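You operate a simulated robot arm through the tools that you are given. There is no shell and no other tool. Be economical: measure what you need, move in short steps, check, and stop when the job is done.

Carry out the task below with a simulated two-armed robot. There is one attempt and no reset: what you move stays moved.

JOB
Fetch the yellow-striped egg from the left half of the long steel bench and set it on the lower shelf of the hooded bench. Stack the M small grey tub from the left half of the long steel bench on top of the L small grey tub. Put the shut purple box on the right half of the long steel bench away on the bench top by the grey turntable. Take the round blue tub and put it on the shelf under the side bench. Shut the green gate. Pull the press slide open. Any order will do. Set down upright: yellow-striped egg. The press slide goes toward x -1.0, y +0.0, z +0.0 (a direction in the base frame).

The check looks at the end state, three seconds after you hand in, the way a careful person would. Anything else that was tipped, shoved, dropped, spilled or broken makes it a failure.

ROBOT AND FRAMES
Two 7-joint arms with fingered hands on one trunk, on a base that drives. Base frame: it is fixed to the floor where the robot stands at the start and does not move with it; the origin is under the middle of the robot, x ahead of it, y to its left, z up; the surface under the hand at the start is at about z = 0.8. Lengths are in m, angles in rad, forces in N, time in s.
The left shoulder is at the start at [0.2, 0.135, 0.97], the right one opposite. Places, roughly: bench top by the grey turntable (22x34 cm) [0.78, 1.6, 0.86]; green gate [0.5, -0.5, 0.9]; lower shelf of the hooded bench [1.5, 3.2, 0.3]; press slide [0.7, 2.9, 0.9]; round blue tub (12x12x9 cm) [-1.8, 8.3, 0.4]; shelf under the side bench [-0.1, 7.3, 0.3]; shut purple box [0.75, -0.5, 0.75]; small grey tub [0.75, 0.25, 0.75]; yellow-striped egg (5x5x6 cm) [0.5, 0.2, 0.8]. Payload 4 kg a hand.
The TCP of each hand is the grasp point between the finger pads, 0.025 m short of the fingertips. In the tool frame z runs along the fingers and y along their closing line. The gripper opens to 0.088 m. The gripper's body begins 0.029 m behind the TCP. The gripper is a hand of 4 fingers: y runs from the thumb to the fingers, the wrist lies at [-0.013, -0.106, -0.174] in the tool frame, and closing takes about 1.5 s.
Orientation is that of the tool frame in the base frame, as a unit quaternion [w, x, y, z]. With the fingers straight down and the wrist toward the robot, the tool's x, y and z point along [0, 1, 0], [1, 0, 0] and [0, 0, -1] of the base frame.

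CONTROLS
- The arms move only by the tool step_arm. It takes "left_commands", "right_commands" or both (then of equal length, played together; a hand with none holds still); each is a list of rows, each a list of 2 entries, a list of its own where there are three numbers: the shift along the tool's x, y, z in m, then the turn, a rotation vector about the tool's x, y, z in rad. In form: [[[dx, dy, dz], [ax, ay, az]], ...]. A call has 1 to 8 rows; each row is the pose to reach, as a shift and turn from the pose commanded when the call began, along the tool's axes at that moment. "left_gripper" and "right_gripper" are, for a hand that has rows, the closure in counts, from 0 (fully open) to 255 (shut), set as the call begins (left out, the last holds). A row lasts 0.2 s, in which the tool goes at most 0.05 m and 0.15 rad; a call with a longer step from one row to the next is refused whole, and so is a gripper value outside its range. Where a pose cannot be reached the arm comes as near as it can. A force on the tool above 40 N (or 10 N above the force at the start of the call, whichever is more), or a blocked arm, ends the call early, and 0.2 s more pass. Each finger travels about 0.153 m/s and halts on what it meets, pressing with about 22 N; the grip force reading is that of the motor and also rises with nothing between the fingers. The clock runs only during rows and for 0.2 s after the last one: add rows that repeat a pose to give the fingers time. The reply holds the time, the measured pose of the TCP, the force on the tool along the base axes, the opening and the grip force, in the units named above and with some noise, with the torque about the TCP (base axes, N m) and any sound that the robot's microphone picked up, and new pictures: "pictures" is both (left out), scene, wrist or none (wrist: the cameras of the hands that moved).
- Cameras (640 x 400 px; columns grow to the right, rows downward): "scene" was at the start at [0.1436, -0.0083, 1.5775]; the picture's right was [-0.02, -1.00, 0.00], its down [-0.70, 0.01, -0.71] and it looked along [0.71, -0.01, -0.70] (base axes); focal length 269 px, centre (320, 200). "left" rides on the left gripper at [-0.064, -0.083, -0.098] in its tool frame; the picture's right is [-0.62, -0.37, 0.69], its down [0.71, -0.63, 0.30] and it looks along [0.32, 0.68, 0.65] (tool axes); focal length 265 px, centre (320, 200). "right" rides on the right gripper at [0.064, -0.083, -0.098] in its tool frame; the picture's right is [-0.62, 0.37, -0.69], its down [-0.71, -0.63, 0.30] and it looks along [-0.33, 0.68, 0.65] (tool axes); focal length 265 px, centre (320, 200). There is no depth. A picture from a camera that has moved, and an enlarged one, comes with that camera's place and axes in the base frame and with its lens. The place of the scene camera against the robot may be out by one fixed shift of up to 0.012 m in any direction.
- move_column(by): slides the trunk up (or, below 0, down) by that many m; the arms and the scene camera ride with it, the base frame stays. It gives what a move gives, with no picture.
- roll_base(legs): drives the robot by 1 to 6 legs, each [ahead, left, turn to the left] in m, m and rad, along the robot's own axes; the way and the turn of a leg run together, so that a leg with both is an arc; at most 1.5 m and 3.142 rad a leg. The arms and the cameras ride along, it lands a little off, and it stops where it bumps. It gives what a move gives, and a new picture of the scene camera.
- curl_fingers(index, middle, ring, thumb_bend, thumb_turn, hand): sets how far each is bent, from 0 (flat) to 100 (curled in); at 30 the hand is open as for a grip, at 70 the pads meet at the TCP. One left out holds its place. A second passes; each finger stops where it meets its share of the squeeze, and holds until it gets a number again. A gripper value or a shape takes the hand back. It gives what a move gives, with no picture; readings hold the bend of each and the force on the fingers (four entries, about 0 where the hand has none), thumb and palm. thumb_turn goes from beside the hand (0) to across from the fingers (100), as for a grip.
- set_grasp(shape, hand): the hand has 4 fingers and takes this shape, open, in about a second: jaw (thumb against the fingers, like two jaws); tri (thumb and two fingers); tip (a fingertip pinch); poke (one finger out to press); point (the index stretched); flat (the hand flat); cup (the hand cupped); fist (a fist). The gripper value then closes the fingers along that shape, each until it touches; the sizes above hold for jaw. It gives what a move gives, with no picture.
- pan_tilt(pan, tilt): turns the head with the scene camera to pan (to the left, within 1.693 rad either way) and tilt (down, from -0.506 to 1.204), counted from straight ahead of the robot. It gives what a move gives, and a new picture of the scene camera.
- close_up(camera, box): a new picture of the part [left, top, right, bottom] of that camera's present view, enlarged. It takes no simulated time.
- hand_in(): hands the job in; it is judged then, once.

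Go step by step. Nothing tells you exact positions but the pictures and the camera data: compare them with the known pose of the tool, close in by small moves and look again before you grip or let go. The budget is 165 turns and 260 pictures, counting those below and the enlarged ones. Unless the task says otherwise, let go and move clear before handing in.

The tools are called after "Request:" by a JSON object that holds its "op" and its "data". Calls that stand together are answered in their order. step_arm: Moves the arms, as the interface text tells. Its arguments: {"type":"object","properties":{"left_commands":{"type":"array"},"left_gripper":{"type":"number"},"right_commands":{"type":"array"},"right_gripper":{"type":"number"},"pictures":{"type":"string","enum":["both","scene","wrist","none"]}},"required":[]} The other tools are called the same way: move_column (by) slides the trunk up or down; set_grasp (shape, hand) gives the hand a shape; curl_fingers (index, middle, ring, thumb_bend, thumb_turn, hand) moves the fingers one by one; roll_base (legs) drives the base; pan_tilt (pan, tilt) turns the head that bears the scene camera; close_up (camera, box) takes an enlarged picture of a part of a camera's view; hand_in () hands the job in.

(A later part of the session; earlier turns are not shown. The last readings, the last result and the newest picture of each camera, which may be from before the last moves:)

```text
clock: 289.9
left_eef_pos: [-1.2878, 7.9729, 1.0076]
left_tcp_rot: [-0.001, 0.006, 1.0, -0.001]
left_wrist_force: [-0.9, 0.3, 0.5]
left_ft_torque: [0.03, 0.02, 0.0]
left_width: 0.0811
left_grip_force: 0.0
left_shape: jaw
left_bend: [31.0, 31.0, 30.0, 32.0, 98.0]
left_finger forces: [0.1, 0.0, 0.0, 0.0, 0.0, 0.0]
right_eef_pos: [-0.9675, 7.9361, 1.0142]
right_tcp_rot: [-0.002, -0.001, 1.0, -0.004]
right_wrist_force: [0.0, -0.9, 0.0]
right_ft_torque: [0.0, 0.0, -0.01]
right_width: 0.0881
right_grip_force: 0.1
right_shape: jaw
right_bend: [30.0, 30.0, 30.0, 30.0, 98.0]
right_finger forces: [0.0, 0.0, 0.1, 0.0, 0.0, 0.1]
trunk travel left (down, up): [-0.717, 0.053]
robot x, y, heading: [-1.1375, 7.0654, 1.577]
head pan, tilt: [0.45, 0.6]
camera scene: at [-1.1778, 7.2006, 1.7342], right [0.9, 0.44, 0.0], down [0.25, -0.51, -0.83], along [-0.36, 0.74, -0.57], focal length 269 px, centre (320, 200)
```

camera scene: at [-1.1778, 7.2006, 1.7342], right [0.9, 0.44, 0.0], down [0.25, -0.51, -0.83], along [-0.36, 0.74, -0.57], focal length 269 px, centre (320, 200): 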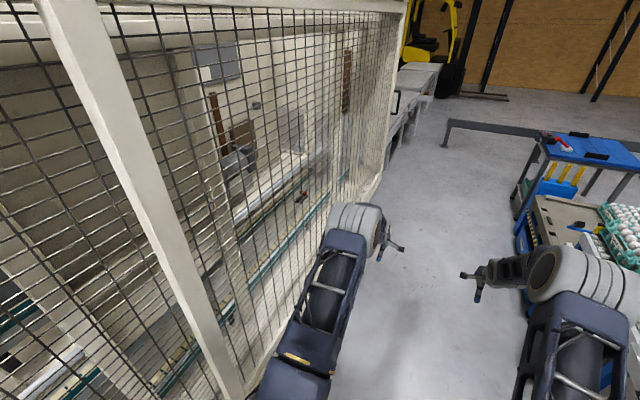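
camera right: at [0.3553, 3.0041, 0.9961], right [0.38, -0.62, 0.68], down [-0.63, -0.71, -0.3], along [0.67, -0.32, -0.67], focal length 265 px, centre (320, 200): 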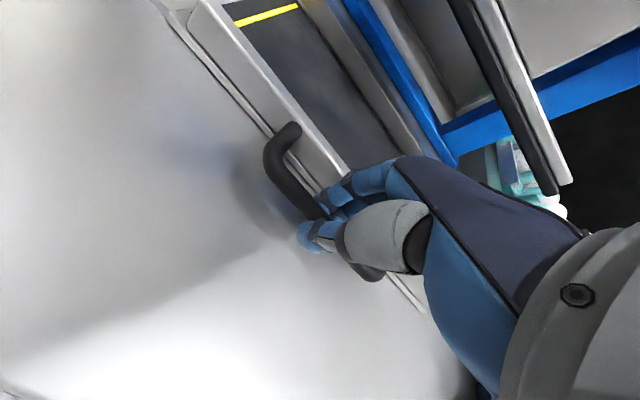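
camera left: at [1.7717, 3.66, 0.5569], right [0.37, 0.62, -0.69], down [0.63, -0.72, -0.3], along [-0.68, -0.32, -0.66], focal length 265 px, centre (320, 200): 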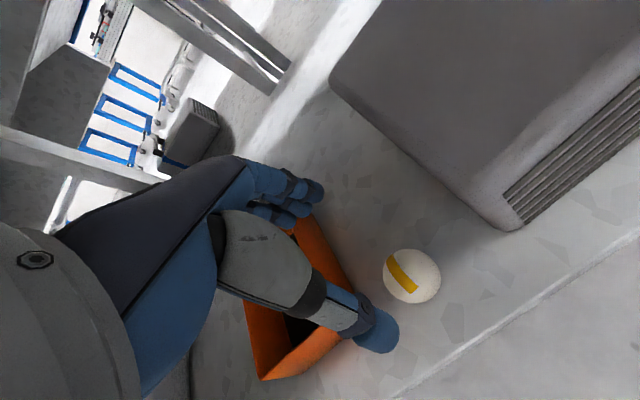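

The arm hides the spot. I drive 0.55 m on and look further left.

Request:
{"op": "roll_base", "data": {"legs": [[0.55, 0, 0]]}}

Request:
{"op": "pan_tilt", "data": {"pan": 1.0, "tilt": 0.8}}

```text
clock: 291.1
left_eef_pos: [-1.3282, 7.9926, 1.0075]
left_tcp_rot: [0.0, -0.013, 1.0, -0.001]
left_wrist_force: [0.4, -0.8, 0.2]
left_ft_torque: [0.02, 0.03, 0.02]
left_width: 0.081
left_grip_force: 0.0
left_shape: jaw
left_bend: [31.0, 31.0, 30.0, 32.0, 98.0]
left_finger forces: [0.0, 0.0, 0.1, 0.0, 0.0, 0.1]
right_eef_pos: [-1.0065, 7.9703, 1.0155]
right_tcp_rot: [-0.001, -0.021, 1.0, -0.004]
right_wrist_force: [-0.2, 0.2, 0.1]
right_ft_torque: [0.02, 0.02, 0.0]
right_width: 0.0879
right_grip_force: 0.1
right_shape: jaw
right_bend: [30.0, 30.0, 30.0, 30.0, 98.0]
right_finger forces: [0.1, 0.0, 0.0, 0.1, 0.0, 0.0]
trunk travel left (down, up): [-0.717, 0.053]
robot x, y, heading: [-1.1458, 7.0943, 1.614]
head pan, tilt: [0.45, 0.6]
stopped in leg 1: the robot was blocked; the commanded pose is now the measured one
camera scene: at [-1.1875, 7.2262, 1.7342], right [0.88, 0.47, 0.0], down [0.27, -0.5, -0.83], along [-0.39, 0.73, -0.56], focal length 269 px, centre (320, 200)
```

scene: 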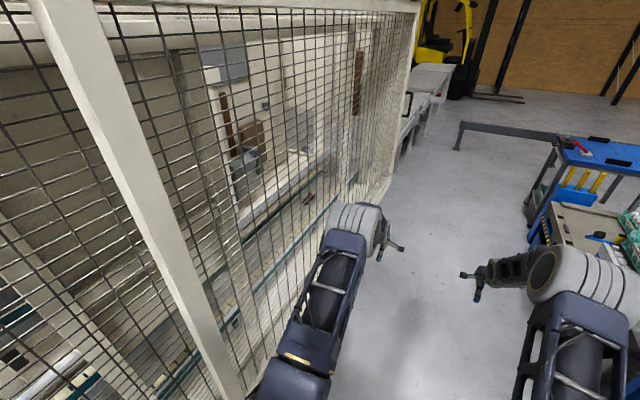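

```text
clock: 292.0
left_eef_pos: [-1.3273, 7.994, 1.0088]
left_tcp_rot: [0.0, -0.013, 1.0, -0.001]
left_wrist_force: [-1.0, -0.3, 0.3]
left_ft_torque: [0.01, 0.03, 0.02]
left_width: 0.081
left_grip_force: 0.0
left_shape: jaw
left_bend: [31.0, 31.0, 30.0, 32.0, 98.0]
left_finger forces: [0.0, 0.1, 0.1, 0.0, 0.0, 0.0]
right_eef_pos: [-1.0052, 7.9695, 1.0157]
right_tcp_rot: [-0.002, -0.02, 1.0, -0.005]
right_wrist_force: [0.1, -0.9, 0.2]
right_ft_torque: [-0.02, 0.01, -0.03]
right_width: 0.0877
right_grip_force: 0.1
right_shape: jaw
right_bend: [30.0, 30.0, 30.0, 30.0, 98.0]
right_finger forces: [0.1, 0.1, 0.0, 0.1, 0.0, 0.0]
trunk travel left (down, up): [-0.717, 0.053]
robot x, y, heading: [-1.1473, 7.092, 1.614]
head pan, tilt: [1.0, 0.799]
camera scene: at [-1.2154, 7.1892, 1.7174], right [0.51, 0.86, 0.0], down [0.62, -0.36, -0.7], along [-0.6, 0.35, -0.72], focal length 269 px, centre (320, 200)
```

scene: 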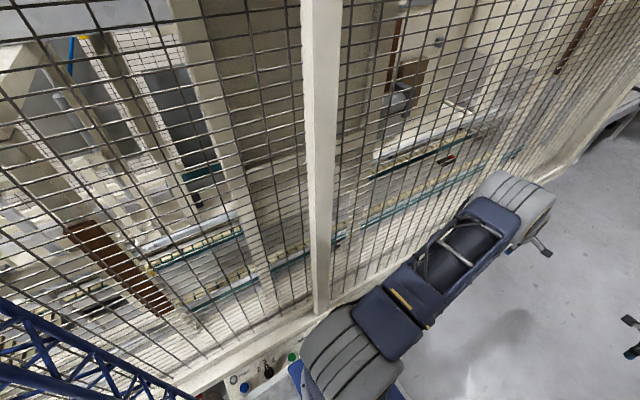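

The base was blocked by a control panel on the cage. I shift right 0.2 m and continue.

Request:
{"op": "roll_base", "data": {"legs": [[-0.04, -0.18, -0.04], [0.75, 0, 0]]}}

```text
clock: 297.3
left_eef_pos: [-1.1163, 8.7374, 1.0079]
left_tcp_rot: [0.0, 0.004, 1.0, -0.001]
left_wrist_force: [-0.4, 0.3, 1.2]
left_ft_torque: [-0.04, 0.02, -0.04]
left_width: 0.0809
left_grip_force: 0.0
left_shape: jaw
left_bend: [31.0, 31.0, 30.0, 32.0, 98.0]
left_finger forces: [0.1, 0.0, 0.1, 0.0, 0.0, 0.0]
right_eef_pos: [-0.7951, 8.7004, 1.0143]
right_tcp_rot: [-0.002, -0.002, 1.0, -0.004]
right_wrist_force: [-0.4, 0.7, -0.3]
right_ft_torque: [-0.01, -0.01, -0.04]
right_width: 0.0878
right_grip_force: 0.2
right_shape: jaw
right_bend: [30.0, 30.0, 30.0, 30.0, 98.0]
right_finger forces: [0.0, 0.0, 0.0, 0.0, 0.1, 0.0]
trunk travel left (down, up): [-0.717, 0.053]
robot x, y, heading: [-0.9646, 7.8327, 1.577]
head pan, tilt: [1.0, 0.799]
camera scene: at [-1.0337, 7.9292, 1.7173], right [0.54, 0.84, 0.0], down [0.61, -0.38, -0.7], along [-0.59, 0.37, -0.72], focal length 269 px, centre (320, 200)
```

scene: 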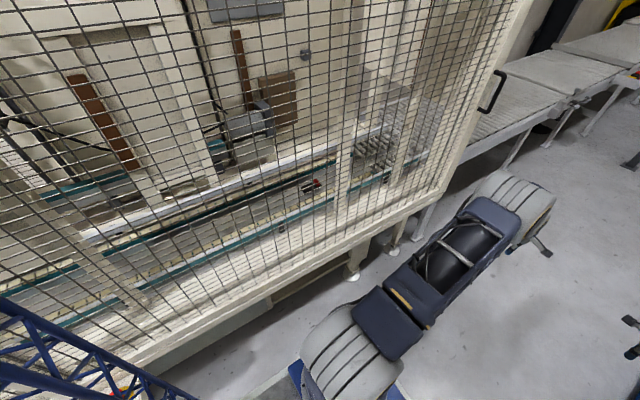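

The tub should be under the cage's lower rail, hidden from above. I lower the trunk for a lower view.

Request:
{"op": "move_column", "data": {"by": -0.4}}

Request:
{"op": "move_column", "data": {"by": -0.2}}

Request:
{"op": "pan_tilt", "data": {"pan": 1.05, "tilt": 0.45}}

```text
clock: 301.1
left_eef_pos: [-1.1175, 8.7377, 0.6089]
left_tcp_rot: [0.0, 0.005, 1.0, -0.001]
left_wrist_force: [0.7, -0.1, -0.7]
left_ft_torque: [0.01, 0.02, 0.02]
left_width: 0.0814
left_grip_force: 0.0
left_shape: jaw
left_bend: [31.0, 31.0, 30.0, 32.0, 98.0]
left_finger forces: [0.0, 0.0, 0.1, 0.0, 0.1, 0.0]
right_eef_pos: [-0.7957, 8.7012, 0.6143]
right_tcp_rot: [-0.002, -0.002, 1.0, -0.004]
right_wrist_force: [-0.5, 0.2, 0.6]
right_ft_torque: [0.0, 0.03, -0.01]
right_width: 0.0878
right_grip_force: 0.1
right_shape: jaw
right_bend: [30.0, 30.0, 30.0, 30.0, 98.0]
right_finger forces: [0.0, 0.1, 0.0, 0.0, 0.0, 0.0]
trunk travel left (down, up): [-0.317, 0.453]
robot x, y, heading: [-0.9671, 7.8334, 1.574]
head pan, tilt: [1.0, 0.799]
```

```text
clock: 303.3
left_eef_pos: [-1.1159, 8.736, 0.4086]
left_tcp_rot: [0.0, 0.005, 1.0, -0.001]
left_wrist_force: [-0.5, -0.4, 0.1]
left_ft_torque: [0.04, -0.01, -0.05]
left_width: 0.081
left_grip_force: 0.1
left_shape: jaw
left_bend: [31.0, 31.0, 30.0, 32.0, 98.0]
left_finger forces: [0.1, 0.0, 0.1, 0.0, 0.0, 0.1]
right_eef_pos: [-0.7952, 8.7007, 0.4146]
right_tcp_rot: [-0.002, -0.001, 1.0, -0.004]
right_wrist_force: [0.3, -0.6, -0.4]
right_ft_torque: [-0.03, 0.0, 0.01]
right_width: 0.0877
right_grip_force: 0.1
right_shape: jaw
right_bend: [30.0, 30.0, 30.0, 30.0, 98.0]
right_finger forces: [0.0, 0.1, 0.0, 0.0, 0.0, 0.1]
trunk travel left (down, up): [-0.117, 0.653]
robot x, y, heading: [-0.9704, 7.8318, 1.575]
head pan, tilt: [1.0, 0.799]
```

```text
clock: 304.1
left_eef_pos: [-1.1165, 8.7363, 0.4084]
left_tcp_rot: [0.0, 0.005, 1.0, -0.001]
left_wrist_force: [-0.2, 0.3, -0.2]
left_ft_torque: [-0.01, 0.01, -0.01]
left_width: 0.0811
left_grip_force: 0.1
left_shape: jaw
left_bend: [31.0, 31.0, 30.0, 32.0, 98.0]
left_finger forces: [0.0, 0.0, 0.0, 0.0, 0.1, 0.0]
right_eef_pos: [-0.7959, 8.7018, 0.4149]
right_tcp_rot: [-0.002, -0.002, 1.0, -0.004]
right_wrist_force: [-0.4, -1.0, -0.8]
right_ft_torque: [0.02, 0.02, 0.03]
right_width: 0.0878
right_grip_force: 0.1
right_shape: jaw
right_bend: [30.0, 30.0, 30.0, 30.0, 98.0]
right_finger forces: [0.1, 0.0, 0.1, 0.0, 0.0, 0.0]
trunk travel left (down, up): [-0.117, 0.653]
robot x, y, heading: [-0.9655, 7.8302, 1.574]
head pan, tilt: [1.051, 0.45]
camera scene: at [-1.0456, 7.9311, 1.1477], right [0.49, 0.87, 0.0], down [0.38, -0.21, -0.9], along [-0.78, 0.44, -0.44], focal length 269 px, centre (320, 200)
```

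scene: 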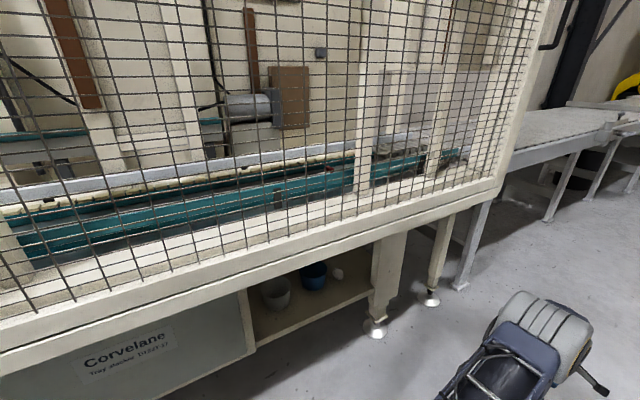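

There is the round blue tub, on the shelf under the cage. Zoom.

Request:
{"op": "close_up", "data": {"camera": "scene", "box": [220, 220, 400, 345]}}

```text
3.20 times, centred on (310, 282) of scene
camera zoom: at [-1.0456, 7.9311, 1.1477], right [0.49, 0.87, 0.0], down [0.38, -0.21, -0.9], along [-0.78, 0.44, -0.44], focal length 862 px, centre (352, -64)
```

zoom: 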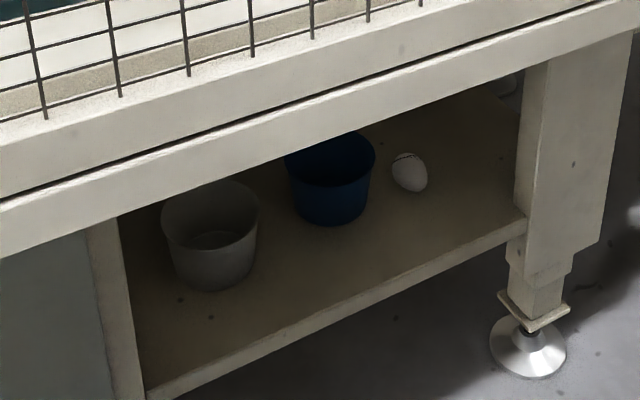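

The tub centre is about (−1.82,8.34), shelf z≈0.34, rail underside z≈0.65; a grey tub is to its left and an egg to its right. I retract both arms, line up, and turn to face it.

Request:
{"op": "step_arm", "data": {"left_commands": [[[0.012, -0.04, 0], [0, 0, 0]], [[0.025, -0.08, 0], [0, 0, 0]], [[0.037, -0.12, 0], [0, 0, 0]], [[0.05, -0.16, 0], [0, 0, 0]], [[0.062, -0.2, 0], [0, 0, 0]], [[0.075, -0.24, 0], [0, 0, 0]], [[0.087, -0.28, 0], [0, 0, 0]], [[0.1, -0.32, 0], [0, 0, 0]]], "right_commands": [[[-0.01, -0.036, 0], [0, 0, 0]], [[-0.02, -0.072, 0], [0, 0, 0]], [[-0.03, -0.108, 0], [0, 0, 0]], [[-0.04, -0.144, 0], [0, 0, 0]], [[-0.05, -0.18, 0], [0, 0, 0]], [[-0.06, -0.216, 0], [0, 0, 0]], [[-0.07, -0.252, 0], [0, 0, 0]], [[-0.08, -0.29, 0], [0, 0, 0]]], "pictures": "none"}}

Request:
{"op": "pan_tilt", "data": {"pan": -0.1, "tilt": 0.5}}

Request:
{"op": "roll_base", "data": {"legs": [[0.26, -0.07, 0], [0, 0, 1.57]]}}

```text
clock: 305.9
left_eef_pos: [-1.2192, 8.4154, 0.4096]
left_tcp_rot: [0.0, 0.004, 1.0, 0.0]
left_wrist_force: [0.8, -0.1, -0.2]
left_ft_torque: [0.01, 0.02, -0.01]
left_width: 0.0811
left_grip_force: 0.1
left_shape: jaw
left_bend: [31.0, 31.0, 30.0, 32.0, 98.0]
left_finger forces: [0.0, 0.0, 0.0, 0.1, 0.0, 0.1]
right_eef_pos: [-0.7161, 8.4117, 0.4153]
right_tcp_rot: [-0.003, -0.002, 1.0, -0.005]
right_wrist_force: [-0.1, 0.5, 0.2]
right_ft_torque: [-0.02, 0.02, -0.02]
right_width: 0.0879
right_grip_force: 0.1
right_shape: jaw
right_bend: [30.0, 30.0, 30.0, 30.0, 98.0]
right_finger forces: [0.0, 0.0, 0.0, 0.1, 0.0, 0.0]
trunk travel left (down, up): [-0.117, 0.653]
robot x, y, heading: [-0.9667, 7.8314, 1.573]
head pan, tilt: [1.051, 0.45]
```

```text
clock: 307.3
left_eef_pos: [-1.2207, 8.4155, 0.4084]
left_tcp_rot: [0.0, 0.005, 1.0, -0.001]
left_wrist_force: [0.2, -0.2, 1.2]
left_ft_torque: [0.01, -0.01, -0.02]
left_width: 0.081
left_grip_force: 0.1
left_shape: jaw
left_bend: [31.0, 31.0, 30.0, 32.0, 98.0]
left_finger forces: [0.0, 0.0, 0.1, 0.0, 0.0, 0.0]
right_eef_pos: [-0.7158, 8.4131, 0.4141]
right_tcp_rot: [-0.001, -0.002, 1.0, -0.004]
right_wrist_force: [0.7, -0.2, 0.2]
right_ft_torque: [-0.01, 0.02, 0.01]
right_width: 0.0877
right_grip_force: 0.0
right_shape: jaw
right_bend: [30.0, 30.0, 30.0, 30.0, 98.0]
right_finger forces: [0.1, 0.0, 0.1, 0.0, 0.1, 0.1]
trunk travel left (down, up): [-0.117, 0.653]
robot x, y, heading: [-0.9679, 7.8298, 1.578]
head pan, tilt: [-0.099, 0.499]
camera scene: at [-0.9571, 7.9764, 1.1433], right [1.0, -0.09, 0.0], down [-0.04, -0.48, -0.88], along [0.08, 0.87, -0.48], focal length 269 px, centre (320, 200)
```

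scene: 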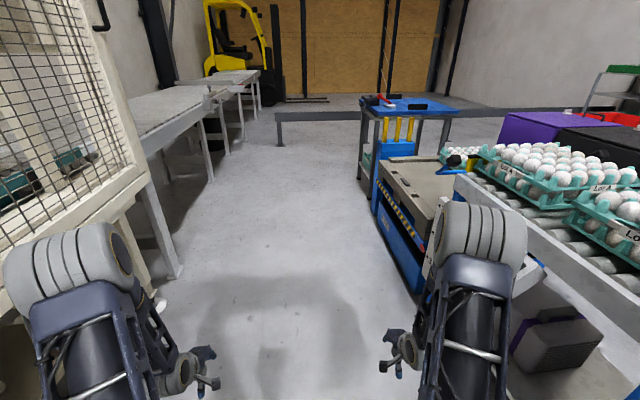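

```text
clock: 313.1
left_eef_pos: [-1.4788, 7.8362, 0.4098]
left_tcp_rot: [0.001, -0.706, 0.708, -0.001]
left_wrist_force: [-0.2, -1.0, -0.6]
left_ft_torque: [-0.01, 0.01, -0.01]
left_width: 0.0811
left_grip_force: 0.0
left_shape: jaw
left_bend: [31.0, 31.0, 30.0, 32.0, 98.0]
left_finger forces: [0.1, 0.1, 0.1, 0.1, 0.1, 0.0]
right_eef_pos: [-1.4777, 8.3395, 0.4144]
right_tcp_rot: [-0.001, 0.711, -0.703, 0.004]
right_wrist_force: [0.5, -0.9, 0.6]
right_ft_torque: [-0.04, -0.02, -0.01]
right_width: 0.0882
right_grip_force: 0.1
right_shape: jaw
right_bend: [30.0, 30.0, 30.0, 30.0, 98.0]
right_finger forces: [0.1, 0.0, 0.0, 0.0, 0.1, 0.1]
trunk travel left (down, up): [-0.117, 0.653]
robot x, y, heading: [-0.896, 8.093, -3.133]
head pan, tilt: [-0.099, 0.499]
camera scene: at [-1.0459, 8.0936, 1.1433], right [0.09, 1.0, 0.0], down [0.48, -0.04, -0.88], along [-0.87, 0.08, -0.48], focal length 269 px, centre (320, 200)
```

scene: 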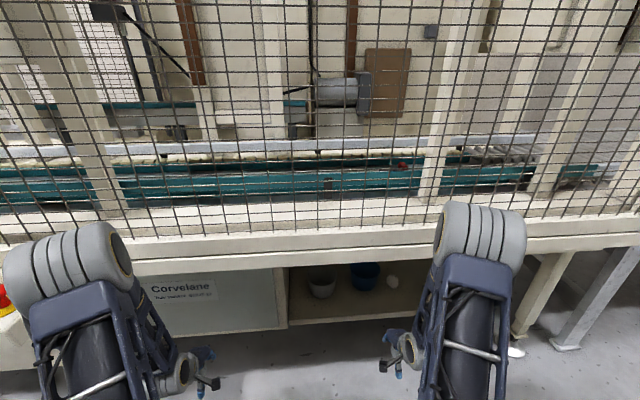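

I'm squarely in front of it. I pitch the right hand 45° so it can go in under the rail, then approach above the tub's front rim.

Request:
{"op": "step_arm", "data": {"right_commands": [[[0, 0, 0], [-0.13, 0, 0]], [[0, 0, 0], [-0.26, 0, 0]], [[0, 0, 0], [-0.39, 0, 0]], [[0, 0, 0], [-0.52, 0, 0]], [[0, 0, 0], [-0.65, 0, 0]], [[0, 0, 0], [-0.785, 0, 0]], [[0, 0, 0], [-0.785, 0, 0]]], "pictures": "none"}}

Request:
{"op": "step_arm", "data": {"right_commands": [[[0, 0.029, -0.029], [0, 0, 0]], [[0, 0.06, 0.002], [0, 0, 0]], [[0, 0.09, 0.032], [0, 0, 0]], [[0, 0.12, 0.062], [0, 0, 0]], [[0, 0.145, 0.087], [0, 0, 0]]], "pictures": "wrist"}}

Request:
{"op": "close_up", "data": {"camera": "scene", "box": [290, 230, 430, 330]}}

```text
clock: 314.7
left_eef_pos: [-1.4783, 7.8367, 0.4085]
left_tcp_rot: [0.001, -0.705, 0.709, -0.001]
left_wrist_force: [0.6, 1.0, -0.2]
left_ft_torque: [0.0, 0.02, 0.01]
left_width: 0.0809
left_grip_force: 0.1
left_shape: jaw
left_bend: [31.0, 31.0, 30.0, 32.0, 98.0]
left_finger forces: [0.0, 0.0, 0.0, 0.1, 0.0, 0.1]
right_eef_pos: [-1.4794, 8.3385, 0.415]
right_tcp_rot: [0.271, 0.657, -0.651, -0.266]
right_wrist_force: [0.3, 0.8, 0.4]
right_ft_torque: [0.01, 0.03, 0.01]
right_width: 0.0878
right_grip_force: 0.0
right_shape: jaw
right_bend: [30.0, 30.0, 30.0, 30.0, 98.0]
right_finger forces: [0.0, 0.0, 0.0, 0.1, 0.0, 0.0]
trunk travel left (down, up): [-0.117, 0.653]
robot x, y, heading: [-0.8961, 8.0906, -3.132]
head pan, tilt: [-0.099, 0.499]
```

```text
clock: 315.9
left_eef_pos: [-1.4781, 7.8378, 0.4088]
left_tcp_rot: [0.001, -0.706, 0.708, -0.001]
left_wrist_force: [0.5, -0.4, -0.1]
left_ft_torque: [-0.01, 0.01, 0.01]
left_width: 0.0814
left_grip_force: 0.1
left_shape: jaw
left_bend: [31.0, 31.0, 30.0, 32.0, 98.0]
left_finger forces: [0.0, 0.1, 0.1, 0.0, 0.1, 0.1]
right_eef_pos: [-1.6437, 8.3374, 0.453]
right_tcp_rot: [0.27, 0.657, -0.652, -0.266]
right_wrist_force: [0.8, -1.0, 0.0]
right_ft_torque: [-0.03, -0.03, 0.01]
right_width: 0.0879
right_grip_force: 0.1
right_shape: jaw
right_bend: [30.0, 30.0, 30.0, 30.0, 98.0]
right_finger forces: [0.0, 0.0, 0.0, 0.0, 0.1, 0.0]
trunk travel left (down, up): [-0.117, 0.653]
robot x, y, heading: [-0.897, 8.0911, -3.134]
head pan, tilt: [-0.099, 0.499]
camera right: at [-1.5144, 8.2763, 0.4656], right [0.22, 0.63, 0.75], down [0.23, 0.71, -0.66], along [-0.95, 0.31, 0.01], focal length 265 px, centre (320, 200)
```

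right: 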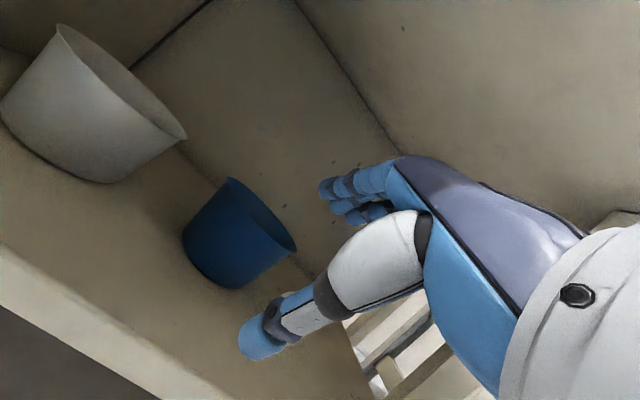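

```text
4.00 times, centred on (360, 280) of scene
camera zoom: at [-1.0459, 8.0936, 1.1433], right [0.09, 1.0, 0.0], down [0.48, -0.04, -0.88], along [-0.87, 0.08, -0.48], focal length 1078 px, centre (160, -120)
```

zoom: 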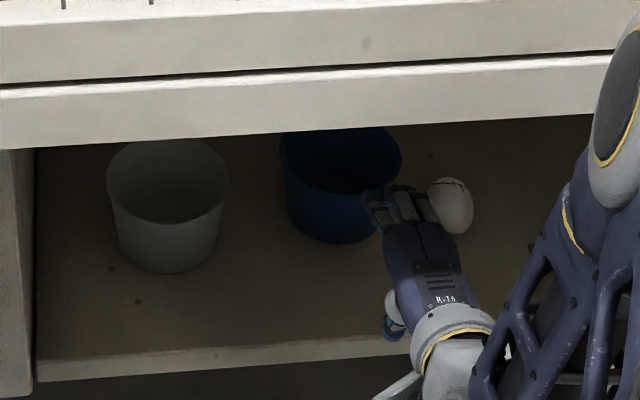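

Refined: rim z≈0.41, front rim at x≈−1.764, centre y≈8.342. I move forward over the rim.

Request:
{"op": "step_arm", "data": {"right_commands": [[[-0.002, 0.0247, 0.0318], [0, 0, 0]], [[-0.004, 0.0495, 0.0636], [0, 0, 0]], [[-0.005, 0.0714, 0.0898], [0, 0, 0]], [[-0.005, 0.0714, 0.0898], [0, 0, 0]]], "pictures": "wrist"}}

Request:
{"op": "close_up", "data": {"camera": "scene", "box": [320, 240, 420, 310]}}

```text
clock: 316.9
left_eef_pos: [-1.4772, 7.837, 0.4088]
left_tcp_rot: [0.001, -0.706, 0.708, 0.0]
left_wrist_force: [0.4, 0.5, 0.5]
left_ft_torque: [-0.01, 0.02, 0.02]
left_width: 0.0807
left_grip_force: 0.1
left_shape: jaw
left_bend: [31.0, 31.0, 30.0, 32.0, 98.0]
left_finger forces: [0.0, 0.0, 0.0, 0.0, 0.0, 0.0]
right_eef_pos: [-1.7577, 8.3422, 0.4396]
right_tcp_rot: [0.271, 0.658, -0.651, -0.264]
right_wrist_force: [-0.2, -0.2, -0.6]
right_ft_torque: [-0.01, 0.01, 0.0]
right_width: 0.0878
right_grip_force: 0.0
right_shape: jaw
right_bend: [30.0, 30.0, 30.0, 30.0, 98.0]
right_finger forces: [0.0, 0.0, 0.0, 0.0, 0.0, 0.0]
trunk travel left (down, up): [-0.117, 0.653]
robot x, y, heading: [-0.8996, 8.0901, -3.127]
head pan, tilt: [-0.099, 0.499]
camera right: at [-1.6295, 8.2811, 0.4517], right [0.22, 0.63, 0.75], down [0.23, 0.71, -0.66], along [-0.95, 0.31, 0.01], focal length 265 px, centre (320, 200)
```

right: 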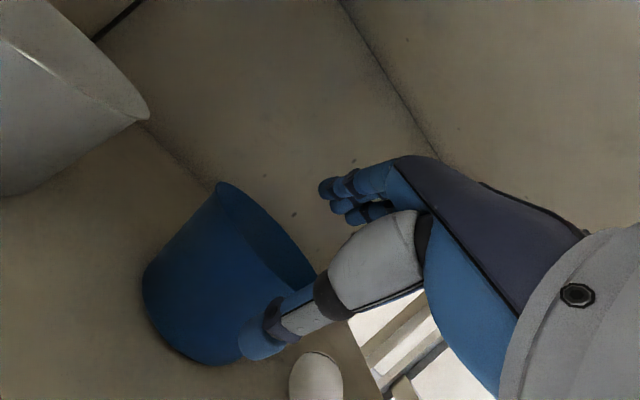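

```text
5.71 times, centred on (370, 275) of scene
camera zoom: at [-1.0459, 8.0936, 1.1433], right [0.09, 1.0, 0.0], down [0.48, -0.04, -0.88], along [-0.87, 0.08, -0.48], focal length 1539 px, centre (34, -229)
```

zoom: 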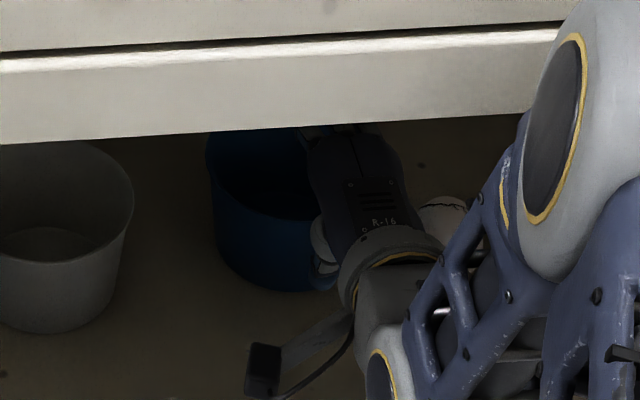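

Positions agree. I lower 5 cm so the rim comes between thumb and fingers, then close.

Request:
{"op": "step_arm", "data": {"right_commands": [[[0, -0.012, 0.012], [0, 0, 0]], [[0, -0.024, 0.024], [0, 0, 0]], [[0, -0.0365, 0.0365], [0, 0, 0]], [[0, -0.0365, 0.0365], [0, 0, 0]]], "pictures": "wrist"}}

```text
clock: 317.9
left_eef_pos: [-1.4776, 7.8373, 0.4088]
left_tcp_rot: [0.0, -0.706, 0.709, -0.001]
left_wrist_force: [0.2, 0.3, -0.5]
left_ft_torque: [0.0, 0.02, 0.01]
left_width: 0.0811
left_grip_force: 0.0
left_shape: jaw
left_bend: [31.0, 31.0, 30.0, 32.0, 98.0]
left_finger forces: [0.0, 0.0, 0.1, 0.1, 0.0, 0.1]
right_eef_pos: [-1.7569, 8.3415, 0.3898]
right_tcp_rot: [0.27, 0.657, -0.652, -0.265]
right_wrist_force: [0.7, -0.9, -0.5]
right_ft_torque: [0.01, -0.03, 0.0]
right_width: 0.0877
right_grip_force: 0.0
right_shape: jaw
right_bend: [30.0, 30.0, 30.0, 30.0, 98.0]
right_finger forces: [0.0, 0.0, 0.0, 0.1, 0.0, 0.0]
trunk travel left (down, up): [-0.117, 0.653]
robot x, y, heading: [-0.8986, 8.0899, -3.126]
head pan, tilt: [-0.099, 0.499]
camera right: at [-1.6279, 8.2796, 0.4015], right [0.22, 0.63, 0.75], down [0.23, 0.71, -0.66], along [-0.95, 0.31, 0.01], focal length 265 px, centre (320, 200)
```

right: 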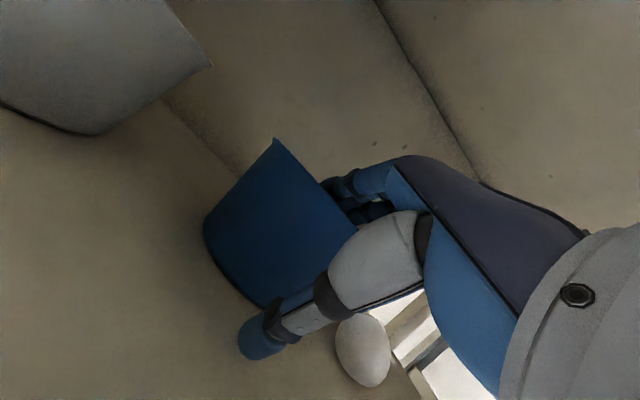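

The fingers are over the rim. I close.

Request:
{"op": "step_arm", "data": {"right_commands": [[[0, 0, 0], [0, 0, 0]], [[0, 0, 0], [0, 0, 0]], [[0, 0, 0], [0, 0, 0]], [[0, 0, 0], [0, 0, 0]], [[0, 0, 0], [0, 0, 0]], [[0, 0, 0], [0, 0, 0]], [[0, 0, 0], [0, 0, 0]], [[0, 0, 0], [0, 0, 0]]], "right_gripper": 255, "pictures": "wrist"}}

```text
clock: 319.7
left_eef_pos: [-1.4776, 7.8371, 0.4103]
left_tcp_rot: [0.001, -0.706, 0.708, -0.001]
left_wrist_force: [0.0, 0.1, -0.4]
left_ft_torque: [-0.01, 0.02, -0.01]
left_width: 0.081
left_grip_force: 0.1
left_shape: jaw
left_bend: [31.0, 31.0, 30.0, 32.0, 98.0]
left_finger forces: [0.0, 0.1, 0.1, 0.0, 0.1, 0.0]
right_eef_pos: [-1.757, 8.341, 0.3897]
right_tcp_rot: [0.271, 0.658, -0.651, -0.265]
right_wrist_force: [0.3, 0.2, 0.1]
right_ft_torque: [-0.01, -0.03, -0.02]
right_width: 0.002
right_grip_force: 21.7
right_shape: jaw
right_bend: [72.0, 70.0, 70.0, 74.0, 100.0]
right_finger forces: [11.2, 4.5, 1.6, 0.0, 17.1, 0.0]
trunk travel left (down, up): [-0.117, 0.653]
robot x, y, heading: [-0.8949, 8.0922, -3.126]
head pan, tilt: [-0.099, 0.499]
camera right: at [-1.6279, 8.2796, 0.4016], right [0.22, 0.63, 0.75], down [0.23, 0.71, -0.66], along [-0.95, 0.31, 0.01], focal length 265 px, centre (320, 200)
```

right: 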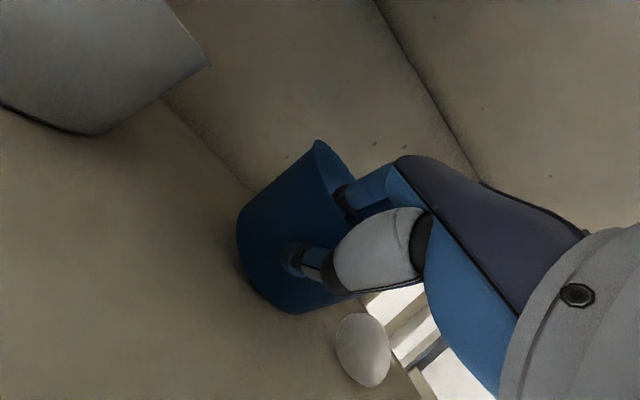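

The wall is pinched. I lift 4 cm and look.

Request:
{"op": "step_arm", "data": {"right_commands": [[[0, 0.01, -0.01], [0, 0, 0]], [[0, 0.02, -0.02], [0, 0, 0]], [[0, 0.03, -0.03], [0, 0, 0]], [[0, 0.035, -0.035], [0, 0, 0]]], "pictures": "wrist"}}

```text
clock: 320.7
left_eef_pos: [-1.4773, 7.8356, 0.409]
left_tcp_rot: [0.001, -0.706, 0.708, -0.001]
left_wrist_force: [0.0, 0.4, 0.4]
left_ft_torque: [0.0, -0.02, -0.01]
left_width: 0.0811
left_grip_force: 0.0
left_shape: jaw
left_bend: [31.0, 31.0, 30.0, 32.0, 98.0]
left_finger forces: [0.1, 0.0, 0.1, 0.1, 0.1, 0.0]
right_eef_pos: [-1.757, 8.3424, 0.4374]
right_tcp_rot: [0.271, 0.657, -0.652, -0.265]
right_wrist_force: [0.2, 0.0, -1.1]
right_ft_torque: [0.01, -0.07, -0.02]
right_width: 0.002
right_grip_force: 22.7
right_shape: jaw
right_bend: [72.0, 70.0, 70.0, 74.0, 100.0]
right_finger forces: [11.4, 4.4, 1.6, 0.1, 17.2, 0.0]
trunk travel left (down, up): [-0.117, 0.653]
robot x, y, heading: [-0.8976, 8.0911, -3.128]
head pan, tilt: [-0.099, 0.499]
camera right: at [-1.6286, 8.2806, 0.4505], right [0.22, 0.63, 0.75], down [0.23, 0.71, -0.66], along [-0.95, 0.31, 0.01], focal length 265 px, centre (320, 200)
```

right: 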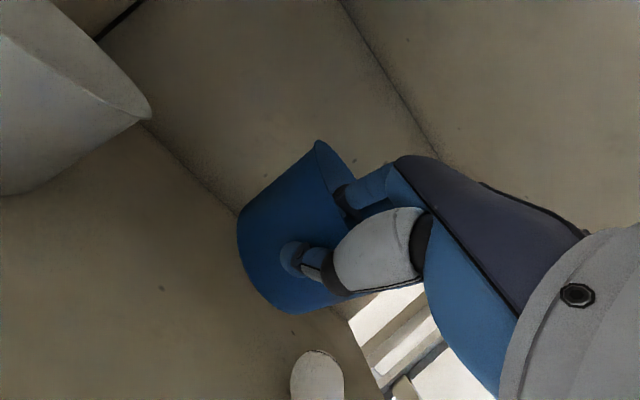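

The tub came up level and firm. I draw it straight out, back off a little, and turn left toward the side bench.

Request:
{"op": "step_arm", "data": {"right_commands": [[[0, -0.0265, -0.0265], [0, 0, 0]], [[0, -0.053, -0.053], [0, 0, 0]], [[0, -0.0795, -0.0795], [0, 0, 0]], [[0, -0.106, -0.106], [0, 0, 0]], [[0, -0.1325, -0.1325], [0, 0, 0]], [[0, -0.159, -0.159], [0, 0, 0]], [[0, -0.1855, -0.1855], [0, 0, 0]], [[0, -0.207, -0.207], [0, 0, 0]]], "pictures": "none"}}

Request:
{"op": "roll_base", "data": {"legs": [[-0.05, 0, 0], [0, 0, 1.56]]}}

Request:
{"op": "pan_tilt", "data": {"pan": 0.75, "tilt": 0.5}}

```text
clock: 322.5
left_eef_pos: [-1.4769, 7.8364, 0.4096]
left_tcp_rot: [0.0, -0.706, 0.708, -0.001]
left_wrist_force: [0.2, -0.6, 0.4]
left_ft_torque: [-0.02, -0.01, 0.01]
left_width: 0.0809
left_grip_force: 0.0
left_shape: jaw
left_bend: [31.0, 31.0, 30.0, 32.0, 98.0]
left_finger forces: [0.0, 0.0, 0.0, 0.0, 0.0, 0.0]
right_eef_pos: [-1.465, 8.3439, 0.4438]
right_tcp_rot: [0.271, 0.658, -0.651, -0.265]
right_wrist_force: [-0.2, -0.3, -0.4]
right_ft_torque: [-0.04, -0.02, -0.01]
right_width: 0.0019
right_grip_force: 22.1
right_shape: jaw
right_bend: [72.0, 70.0, 70.0, 74.0, 100.0]
right_finger forces: [11.5, 4.3, 1.5, 0.0, 17.2, 0.0]
trunk travel left (down, up): [-0.117, 0.653]
robot x, y, heading: [-0.8928, 8.0937, -3.133]
head pan, tilt: [-0.099, 0.499]
```

```text
clock: 327.1
left_eef_pos: [-0.6365, 7.4949, 0.4096]
left_tcp_rot: [-0.001, 0.999, -0.041, -0.001]
left_wrist_force: [-0.4, 0.7, -0.3]
left_ft_torque: [0.02, -0.03, -0.01]
left_width: 0.0812
left_grip_force: 0.0
left_shape: jaw
left_bend: [31.0, 31.0, 30.0, 32.0, 98.0]
left_finger forces: [0.0, 0.0, 0.0, 0.1, 0.0, 0.1]
right_eef_pos: [-1.1408, 7.5487, 0.443]
right_tcp_rot: [0.379, 0.925, -0.033, -0.011]
right_wrist_force: [-1.1, 0.7, -0.6]
right_ft_torque: [0.05, 0.01, -0.02]
right_width: 0.0016
right_grip_force: 21.7
right_shape: jaw
right_bend: [72.0, 70.0, 70.0, 74.0, 100.0]
right_finger forces: [11.2, 4.0, 1.6, 0.0, 16.5, 0.1]
trunk travel left (down, up): [-0.117, 0.653]
robot x, y, heading: [-0.8445, 8.0946, -1.636]
head pan, tilt: [-0.099, 0.499]
camera scene: at [-0.8642, 7.9374, 1.1433], right [-0.99, 0.16, 0.0], down [0.08, 0.47, -0.88], along [-0.14, -0.87, -0.48], focal length 269 px, centre (320, 200)
```

scene: 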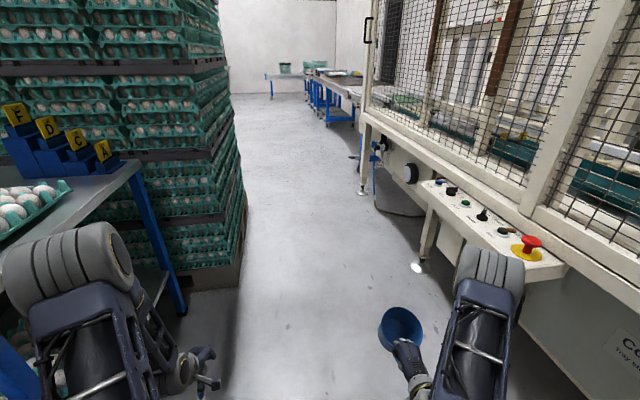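

```text
clock: 328.2
left_eef_pos: [-0.6363, 7.4952, 0.4103]
left_tcp_rot: [-0.002, 0.999, -0.04, -0.001]
left_wrist_force: [0.2, -0.6, -0.4]
left_ft_torque: [0.0, 0.01, -0.02]
left_width: 0.0806
left_grip_force: 0.1
left_shape: jaw
left_bend: [31.0, 31.0, 30.0, 32.0, 98.0]
left_finger forces: [0.0, 0.0, 0.0, 0.0, 0.1, 0.1]
right_eef_pos: [-1.141, 7.5477, 0.4427]
right_tcp_rot: [0.378, 0.925, -0.033, -0.012]
right_wrist_force: [-0.9, 0.2, -1.1]
right_ft_torque: [0.05, -0.06, -0.01]
right_width: 0.0018
right_grip_force: 21.7
right_shape: jaw
right_bend: [72.0, 70.0, 70.0, 74.0, 100.0]
right_finger forces: [11.3, 4.0, 1.6, 0.0, 16.7, 0.0]
trunk travel left (down, up): [-0.117, 0.653]
robot x, y, heading: [-0.8435, 8.0934, -1.634]
head pan, tilt: [0.75, 0.499]
camera scene: at [-0.7917, 7.9566, 1.1433], right [-0.77, -0.63, 0.0], down [-0.3, 0.37, -0.88], along [0.56, -0.68, -0.48], focal length 269 px, centre (320, 200)
```

scene: 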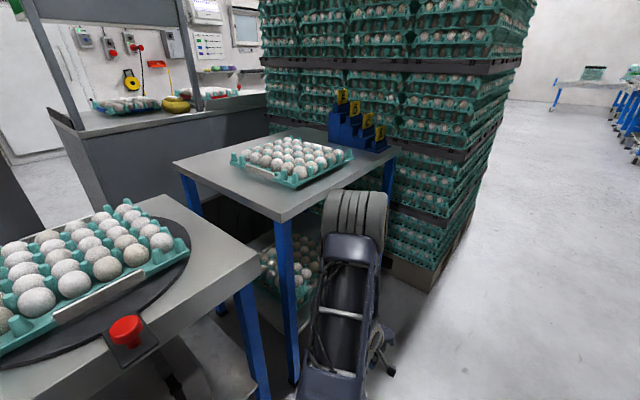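

The side bench is the blue-legged table at x −0.43…0.04, y 7.09…7.64, with an egg tray on its lower shelf. I zoom to see free space on that shelf.

Request:
{"op": "close_up", "data": {"camera": "scene", "box": [230, 200, 400, 330]}}

```text
3.08 times, centred on (315, 265) of scene
camera zoom: at [-0.7917, 7.9566, 1.1433], right [-0.77, -0.63, 0.0], down [-0.3, 0.37, -0.88], along [0.56, -0.68, -0.48], focal length 829 px, centre (335, 0)
```

zoom: 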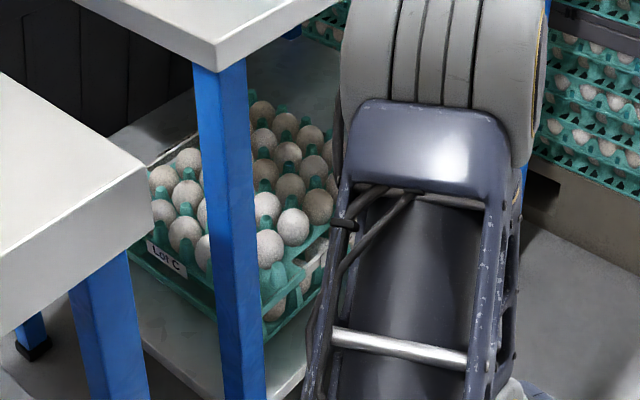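

The free spot on the shelf is its north-west corner, around (−0.365,7.53). The best way in is facing +y and reaching sideways with the right arm. I turn around via the open side.

Request:
{"op": "pan_tilt", "data": {"pan": -0.5, "tilt": 0.6}}

Request:
{"op": "roll_base", "data": {"legs": [[0, 0, -1.5], [0, 0, -1.2], [0, 0.085, 0], [0, 0, -0.38]]}}

```text
clock: 329.6
left_eef_pos: [-0.6353, 7.4959, 0.4095]
left_tcp_rot: [-0.001, 0.999, -0.039, 0.0]
left_wrist_force: [0.1, -0.2, -0.5]
left_ft_torque: [0.06, 0.02, 0.04]
left_width: 0.0809
left_grip_force: 0.0
left_shape: jaw
left_bend: [31.0, 31.0, 30.0, 32.0, 98.0]
left_finger forces: [0.0, 0.1, 0.1, 0.1, 0.0, 0.0]
right_eef_pos: [-1.1413, 7.5479, 0.4431]
right_tcp_rot: [0.379, 0.925, -0.033, -0.011]
right_wrist_force: [-0.5, -0.3, -0.8]
right_ft_torque: [0.03, 0.01, -0.01]
right_width: 0.0018
right_grip_force: 22.0
right_shape: jaw
right_bend: [72.0, 70.0, 70.0, 74.0, 100.0]
right_finger forces: [11.2, 4.0, 1.6, 0.0, 16.7, 0.1]
trunk travel left (down, up): [-0.117, 0.653]
robot x, y, heading: [-0.8459, 8.093, -1.636]
head pan, tilt: [-0.499, 0.6]
camera scene: at [-0.8965, 7.9524, 1.1342], right [-0.85, 0.53, 0.0], down [0.3, 0.48, -0.83], along [-0.44, -0.7, -0.56], focal length 269 px, centre (320, 200)
```

scene: 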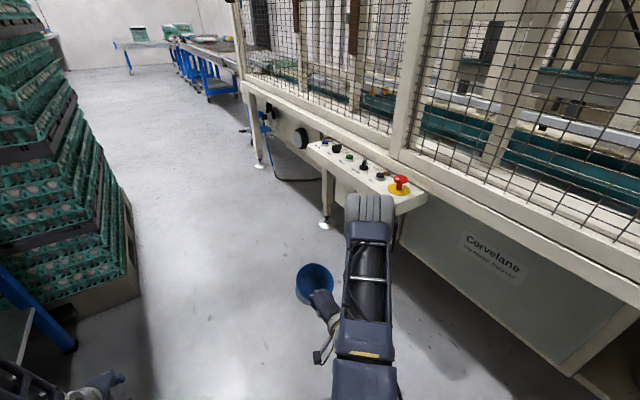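

```text
clock: 338.5
left_eef_pos: [-1.1903, 8.6375, 0.4093]
left_tcp_rot: [0.0, -0.005, 1.0, 0.0]
left_wrist_force: [-0.4, 0.8, 0.2]
left_ft_torque: [0.02, -0.01, -0.01]
left_width: 0.081
left_grip_force: 0.1
left_shape: jaw
left_bend: [31.0, 31.0, 30.0, 32.0, 98.0]
left_finger forces: [0.1, 0.0, 0.1, 0.0, 0.0, 0.0]
right_eef_pos: [-0.6829, 8.6308, 0.4432]
right_tcp_rot: [-0.007, -0.011, 0.925, 0.379]
right_wrist_force: [-0.4, -0.7, -0.2]
right_ft_torque: [-0.04, 0.02, -0.01]
right_width: 0.0018
right_grip_force: 21.6
right_shape: jaw
right_bend: [72.0, 70.0, 70.0, 74.0, 100.0]
right_finger forces: [10.6, 3.6, 1.3, 0.0, 15.5, 0.0]
trunk travel left (down, up): [-0.117, 0.653]
robot x, y, heading: [-0.9257, 8.0569, 1.596]
head pan, tilt: [-0.499, 0.6]
camera scene: at [-0.8856, 8.1912, 1.1342], right [0.89, -0.46, 0.0], down [-0.26, -0.5, -0.83], along [0.38, 0.73, -0.56], focal length 269 px, centre (320, 200)
```

scene: 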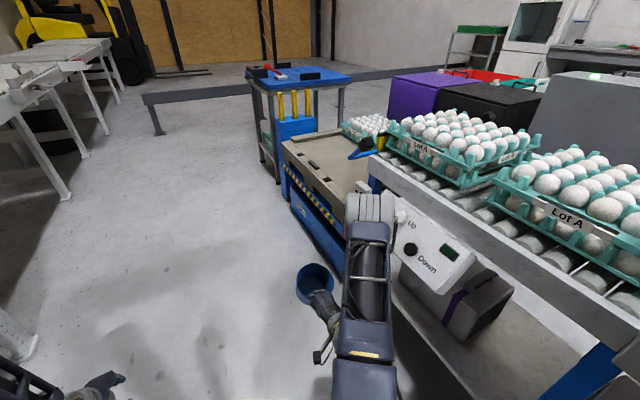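

Turned around. I reverse to about (−0.95,6.9).

Request:
{"op": "pan_tilt", "data": {"pan": -0.75, "tilt": 0.5}}

Request:
{"op": "roll_base", "data": {"legs": [[-0.6, 0.03, -0.026], [-0.53, 0, 0]]}}

```text
clock: 339.3
left_eef_pos: [-1.1908, 8.6363, 0.4086]
left_tcp_rot: [-0.001, -0.004, 1.0, -0.001]
left_wrist_force: [-0.2, 0.3, 0.1]
left_ft_torque: [0.01, 0.02, -0.01]
left_width: 0.081
left_grip_force: 0.1
left_shape: jaw
left_bend: [31.0, 31.0, 30.0, 32.0, 98.0]
left_finger forces: [0.0, 0.0, 0.1, 0.0, 0.1, 0.0]
right_eef_pos: [-0.6826, 8.631, 0.4428]
right_tcp_rot: [-0.008, -0.011, 0.926, 0.378]
right_wrist_force: [-0.6, 0.1, -0.6]
right_ft_torque: [-0.06, 0.01, 0.01]
right_width: 0.0018
right_grip_force: 22.2
right_shape: jaw
right_bend: [72.0, 70.0, 70.0, 74.0, 100.0]
right_finger forces: [10.6, 3.6, 1.4, 0.1, 15.5, 0.0]
trunk travel left (down, up): [-0.117, 0.653]
robot x, y, heading: [-0.9249, 8.0603, 1.597]
head pan, tilt: [-0.75, 0.499]
camera scene: at [-0.8656, 8.1807, 1.1433], right [0.75, -0.66, 0.0], down [-0.32, -0.36, -0.88], along [0.58, 0.66, -0.48], focal length 269 px, centre (320, 200)
```

scene: 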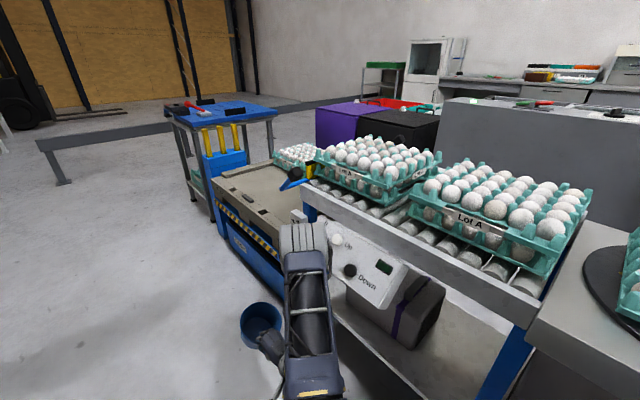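

```text
clock: 345.4
left_eef_pos: [-1.191, 7.5019, 0.4083]
left_tcp_rot: [0.0, 0.002, 1.0, 0.0]
left_wrist_force: [1.1, -0.1, 0.1]
left_ft_torque: [-0.02, 0.01, 0.0]
left_width: 0.0808
left_grip_force: 0.1
left_shape: jaw
left_bend: [31.0, 31.0, 30.0, 32.0, 98.0]
left_finger forces: [0.0, 0.0, 0.1, 0.0, 0.1, 0.1]
right_eef_pos: [-0.6838, 7.4884, 0.4424]
right_tcp_rot: [-0.005, -0.006, 0.926, 0.379]
right_wrist_force: [-0.1, 0.0, -0.5]
right_ft_torque: [-0.01, -0.01, 0.0]
right_width: 0.0021
right_grip_force: 21.9
right_shape: jaw
right_bend: [72.0, 70.0, 70.0, 74.0, 100.0]
right_finger forces: [10.9, 3.7, 1.4, 0.0, 15.8, 0.0]
trunk travel left (down, up): [-0.117, 0.653]
robot x, y, heading: [-0.9331, 6.9223, 1.584]
head pan, tilt: [-0.75, 0.499]
camera scene: at [-0.8728, 7.0402, 1.1433], right [0.74, -0.67, 0.0], down [-0.32, -0.35, -0.88], along [0.59, 0.65, -0.48], focal length 269 px, centre (320, 200)
```

scene: 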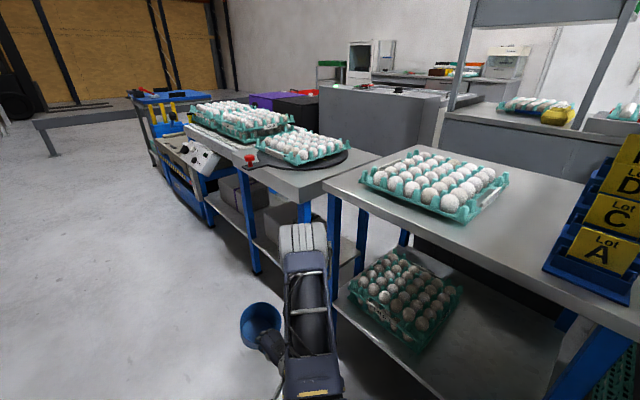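

Now I see the shelf clearly: the egg tray takes the north part (y 7.23–7.49), and the south part, around (−0.27,7.1), is free. The front leg is at (−0.41,6.945). I lower the trunk 0.1, raise the hand equally, and yaw the hand to point toward the shelf.

Request:
{"op": "move_column", "data": {"by": -0.1}}

Request:
{"op": "step_arm", "data": {"right_commands": [[[0, 0.014, -0.014], [0, -0.1025, 0.1025]], [[0, 0.028, -0.028], [0, -0.205, 0.205]], [[0, 0.042, -0.042], [0, -0.3075, 0.3075]], [[0, 0.056, -0.056], [0, -0.41, 0.41]], [[0, 0.07, -0.07], [0, -0.5125, 0.5125]], [[0, 0.085, -0.085], [0, -0.615, 0.615]], [[0, 0.085, -0.085], [0, -0.7175, 0.7175]], [[0, 0.085, -0.085], [0, -0.82, 0.82]]], "pictures": "scene"}}

```text
clock: 346.7
left_eef_pos: [-1.1926, 7.5007, 0.3086]
left_tcp_rot: [0.0, 0.002, 1.0, -0.001]
left_wrist_force: [-0.3, -0.5, 0.7]
left_ft_torque: [-0.01, 0.02, 0.01]
left_width: 0.081
left_grip_force: 0.2
left_shape: jaw
left_bend: [31.0, 31.0, 30.0, 32.0, 98.0]
left_finger forces: [0.1, 0.1, 0.0, 0.0, 0.0, 0.0]
right_eef_pos: [-0.6838, 7.4882, 0.3425]
right_tcp_rot: [-0.004, -0.004, 0.925, 0.379]
right_wrist_force: [-0.3, 0.3, -0.7]
right_ft_torque: [-0.05, 0.02, 0.0]
right_width: 0.0019
right_grip_force: 22.1
right_shape: jaw
right_bend: [72.0, 70.0, 70.0, 74.0, 100.0]
right_finger forces: [10.9, 3.7, 1.4, 0.0, 15.9, 0.1]
trunk travel left (down, up): [-0.017, 0.753]
robot x, y, heading: [-0.9338, 6.9175, 1.584]
head pan, tilt: [-0.75, 0.499]
```

```text
clock: 348.5
left_eef_pos: [-1.1918, 7.5011, 0.3087]
left_tcp_rot: [0.0, 0.002, 1.0, -0.001]
left_wrist_force: [-0.6, -0.5, 0.2]
left_ft_torque: [-0.03, 0.0, -0.01]
left_width: 0.081
left_grip_force: 0.1
left_shape: jaw
left_bend: [31.0, 31.0, 30.0, 32.0, 98.0]
left_finger forces: [0.1, 0.0, 0.0, 0.0, 0.0, 0.0]
right_eef_pos: [-0.6829, 7.4895, 0.4658]
right_tcp_rot: [0.208, 0.502, 0.777, 0.318]
right_wrist_force: [-0.3, -1.2, -0.9]
right_ft_torque: [-0.01, 0.02, -0.02]
right_width: 0.0018
right_grip_force: 22.2
right_shape: jaw
right_bend: [72.0, 70.0, 70.0, 74.0, 100.0]
right_finger forces: [11.3, 3.5, 1.3, 0.0, 16.2, 0.1]
right hand out of reach, approached as far as the arm can: row 1, 2, 3, 4, 5, 6, 7
trunk travel left (down, up): [-0.017, 0.753]
robot x, y, heading: [-0.9357, 6.9202, 1.584]
head pan, tilt: [-0.75, 0.499]
camera scene: at [-0.8728, 7.0402, 1.0433], right [0.74, -0.67, 0.0], down [-0.32, -0.35, -0.88], along [0.59, 0.65, -0.48], focal length 269 px, centre (320, 200)
```

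scene: 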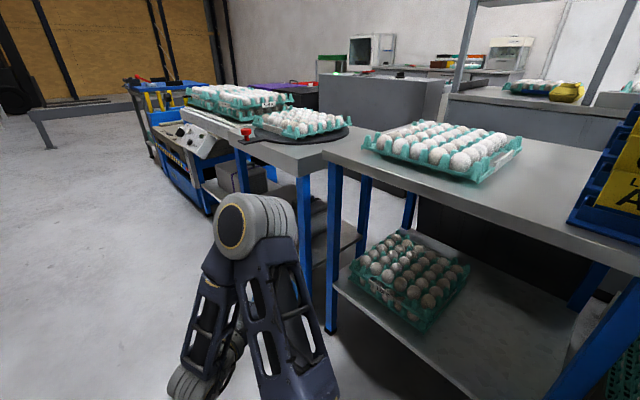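

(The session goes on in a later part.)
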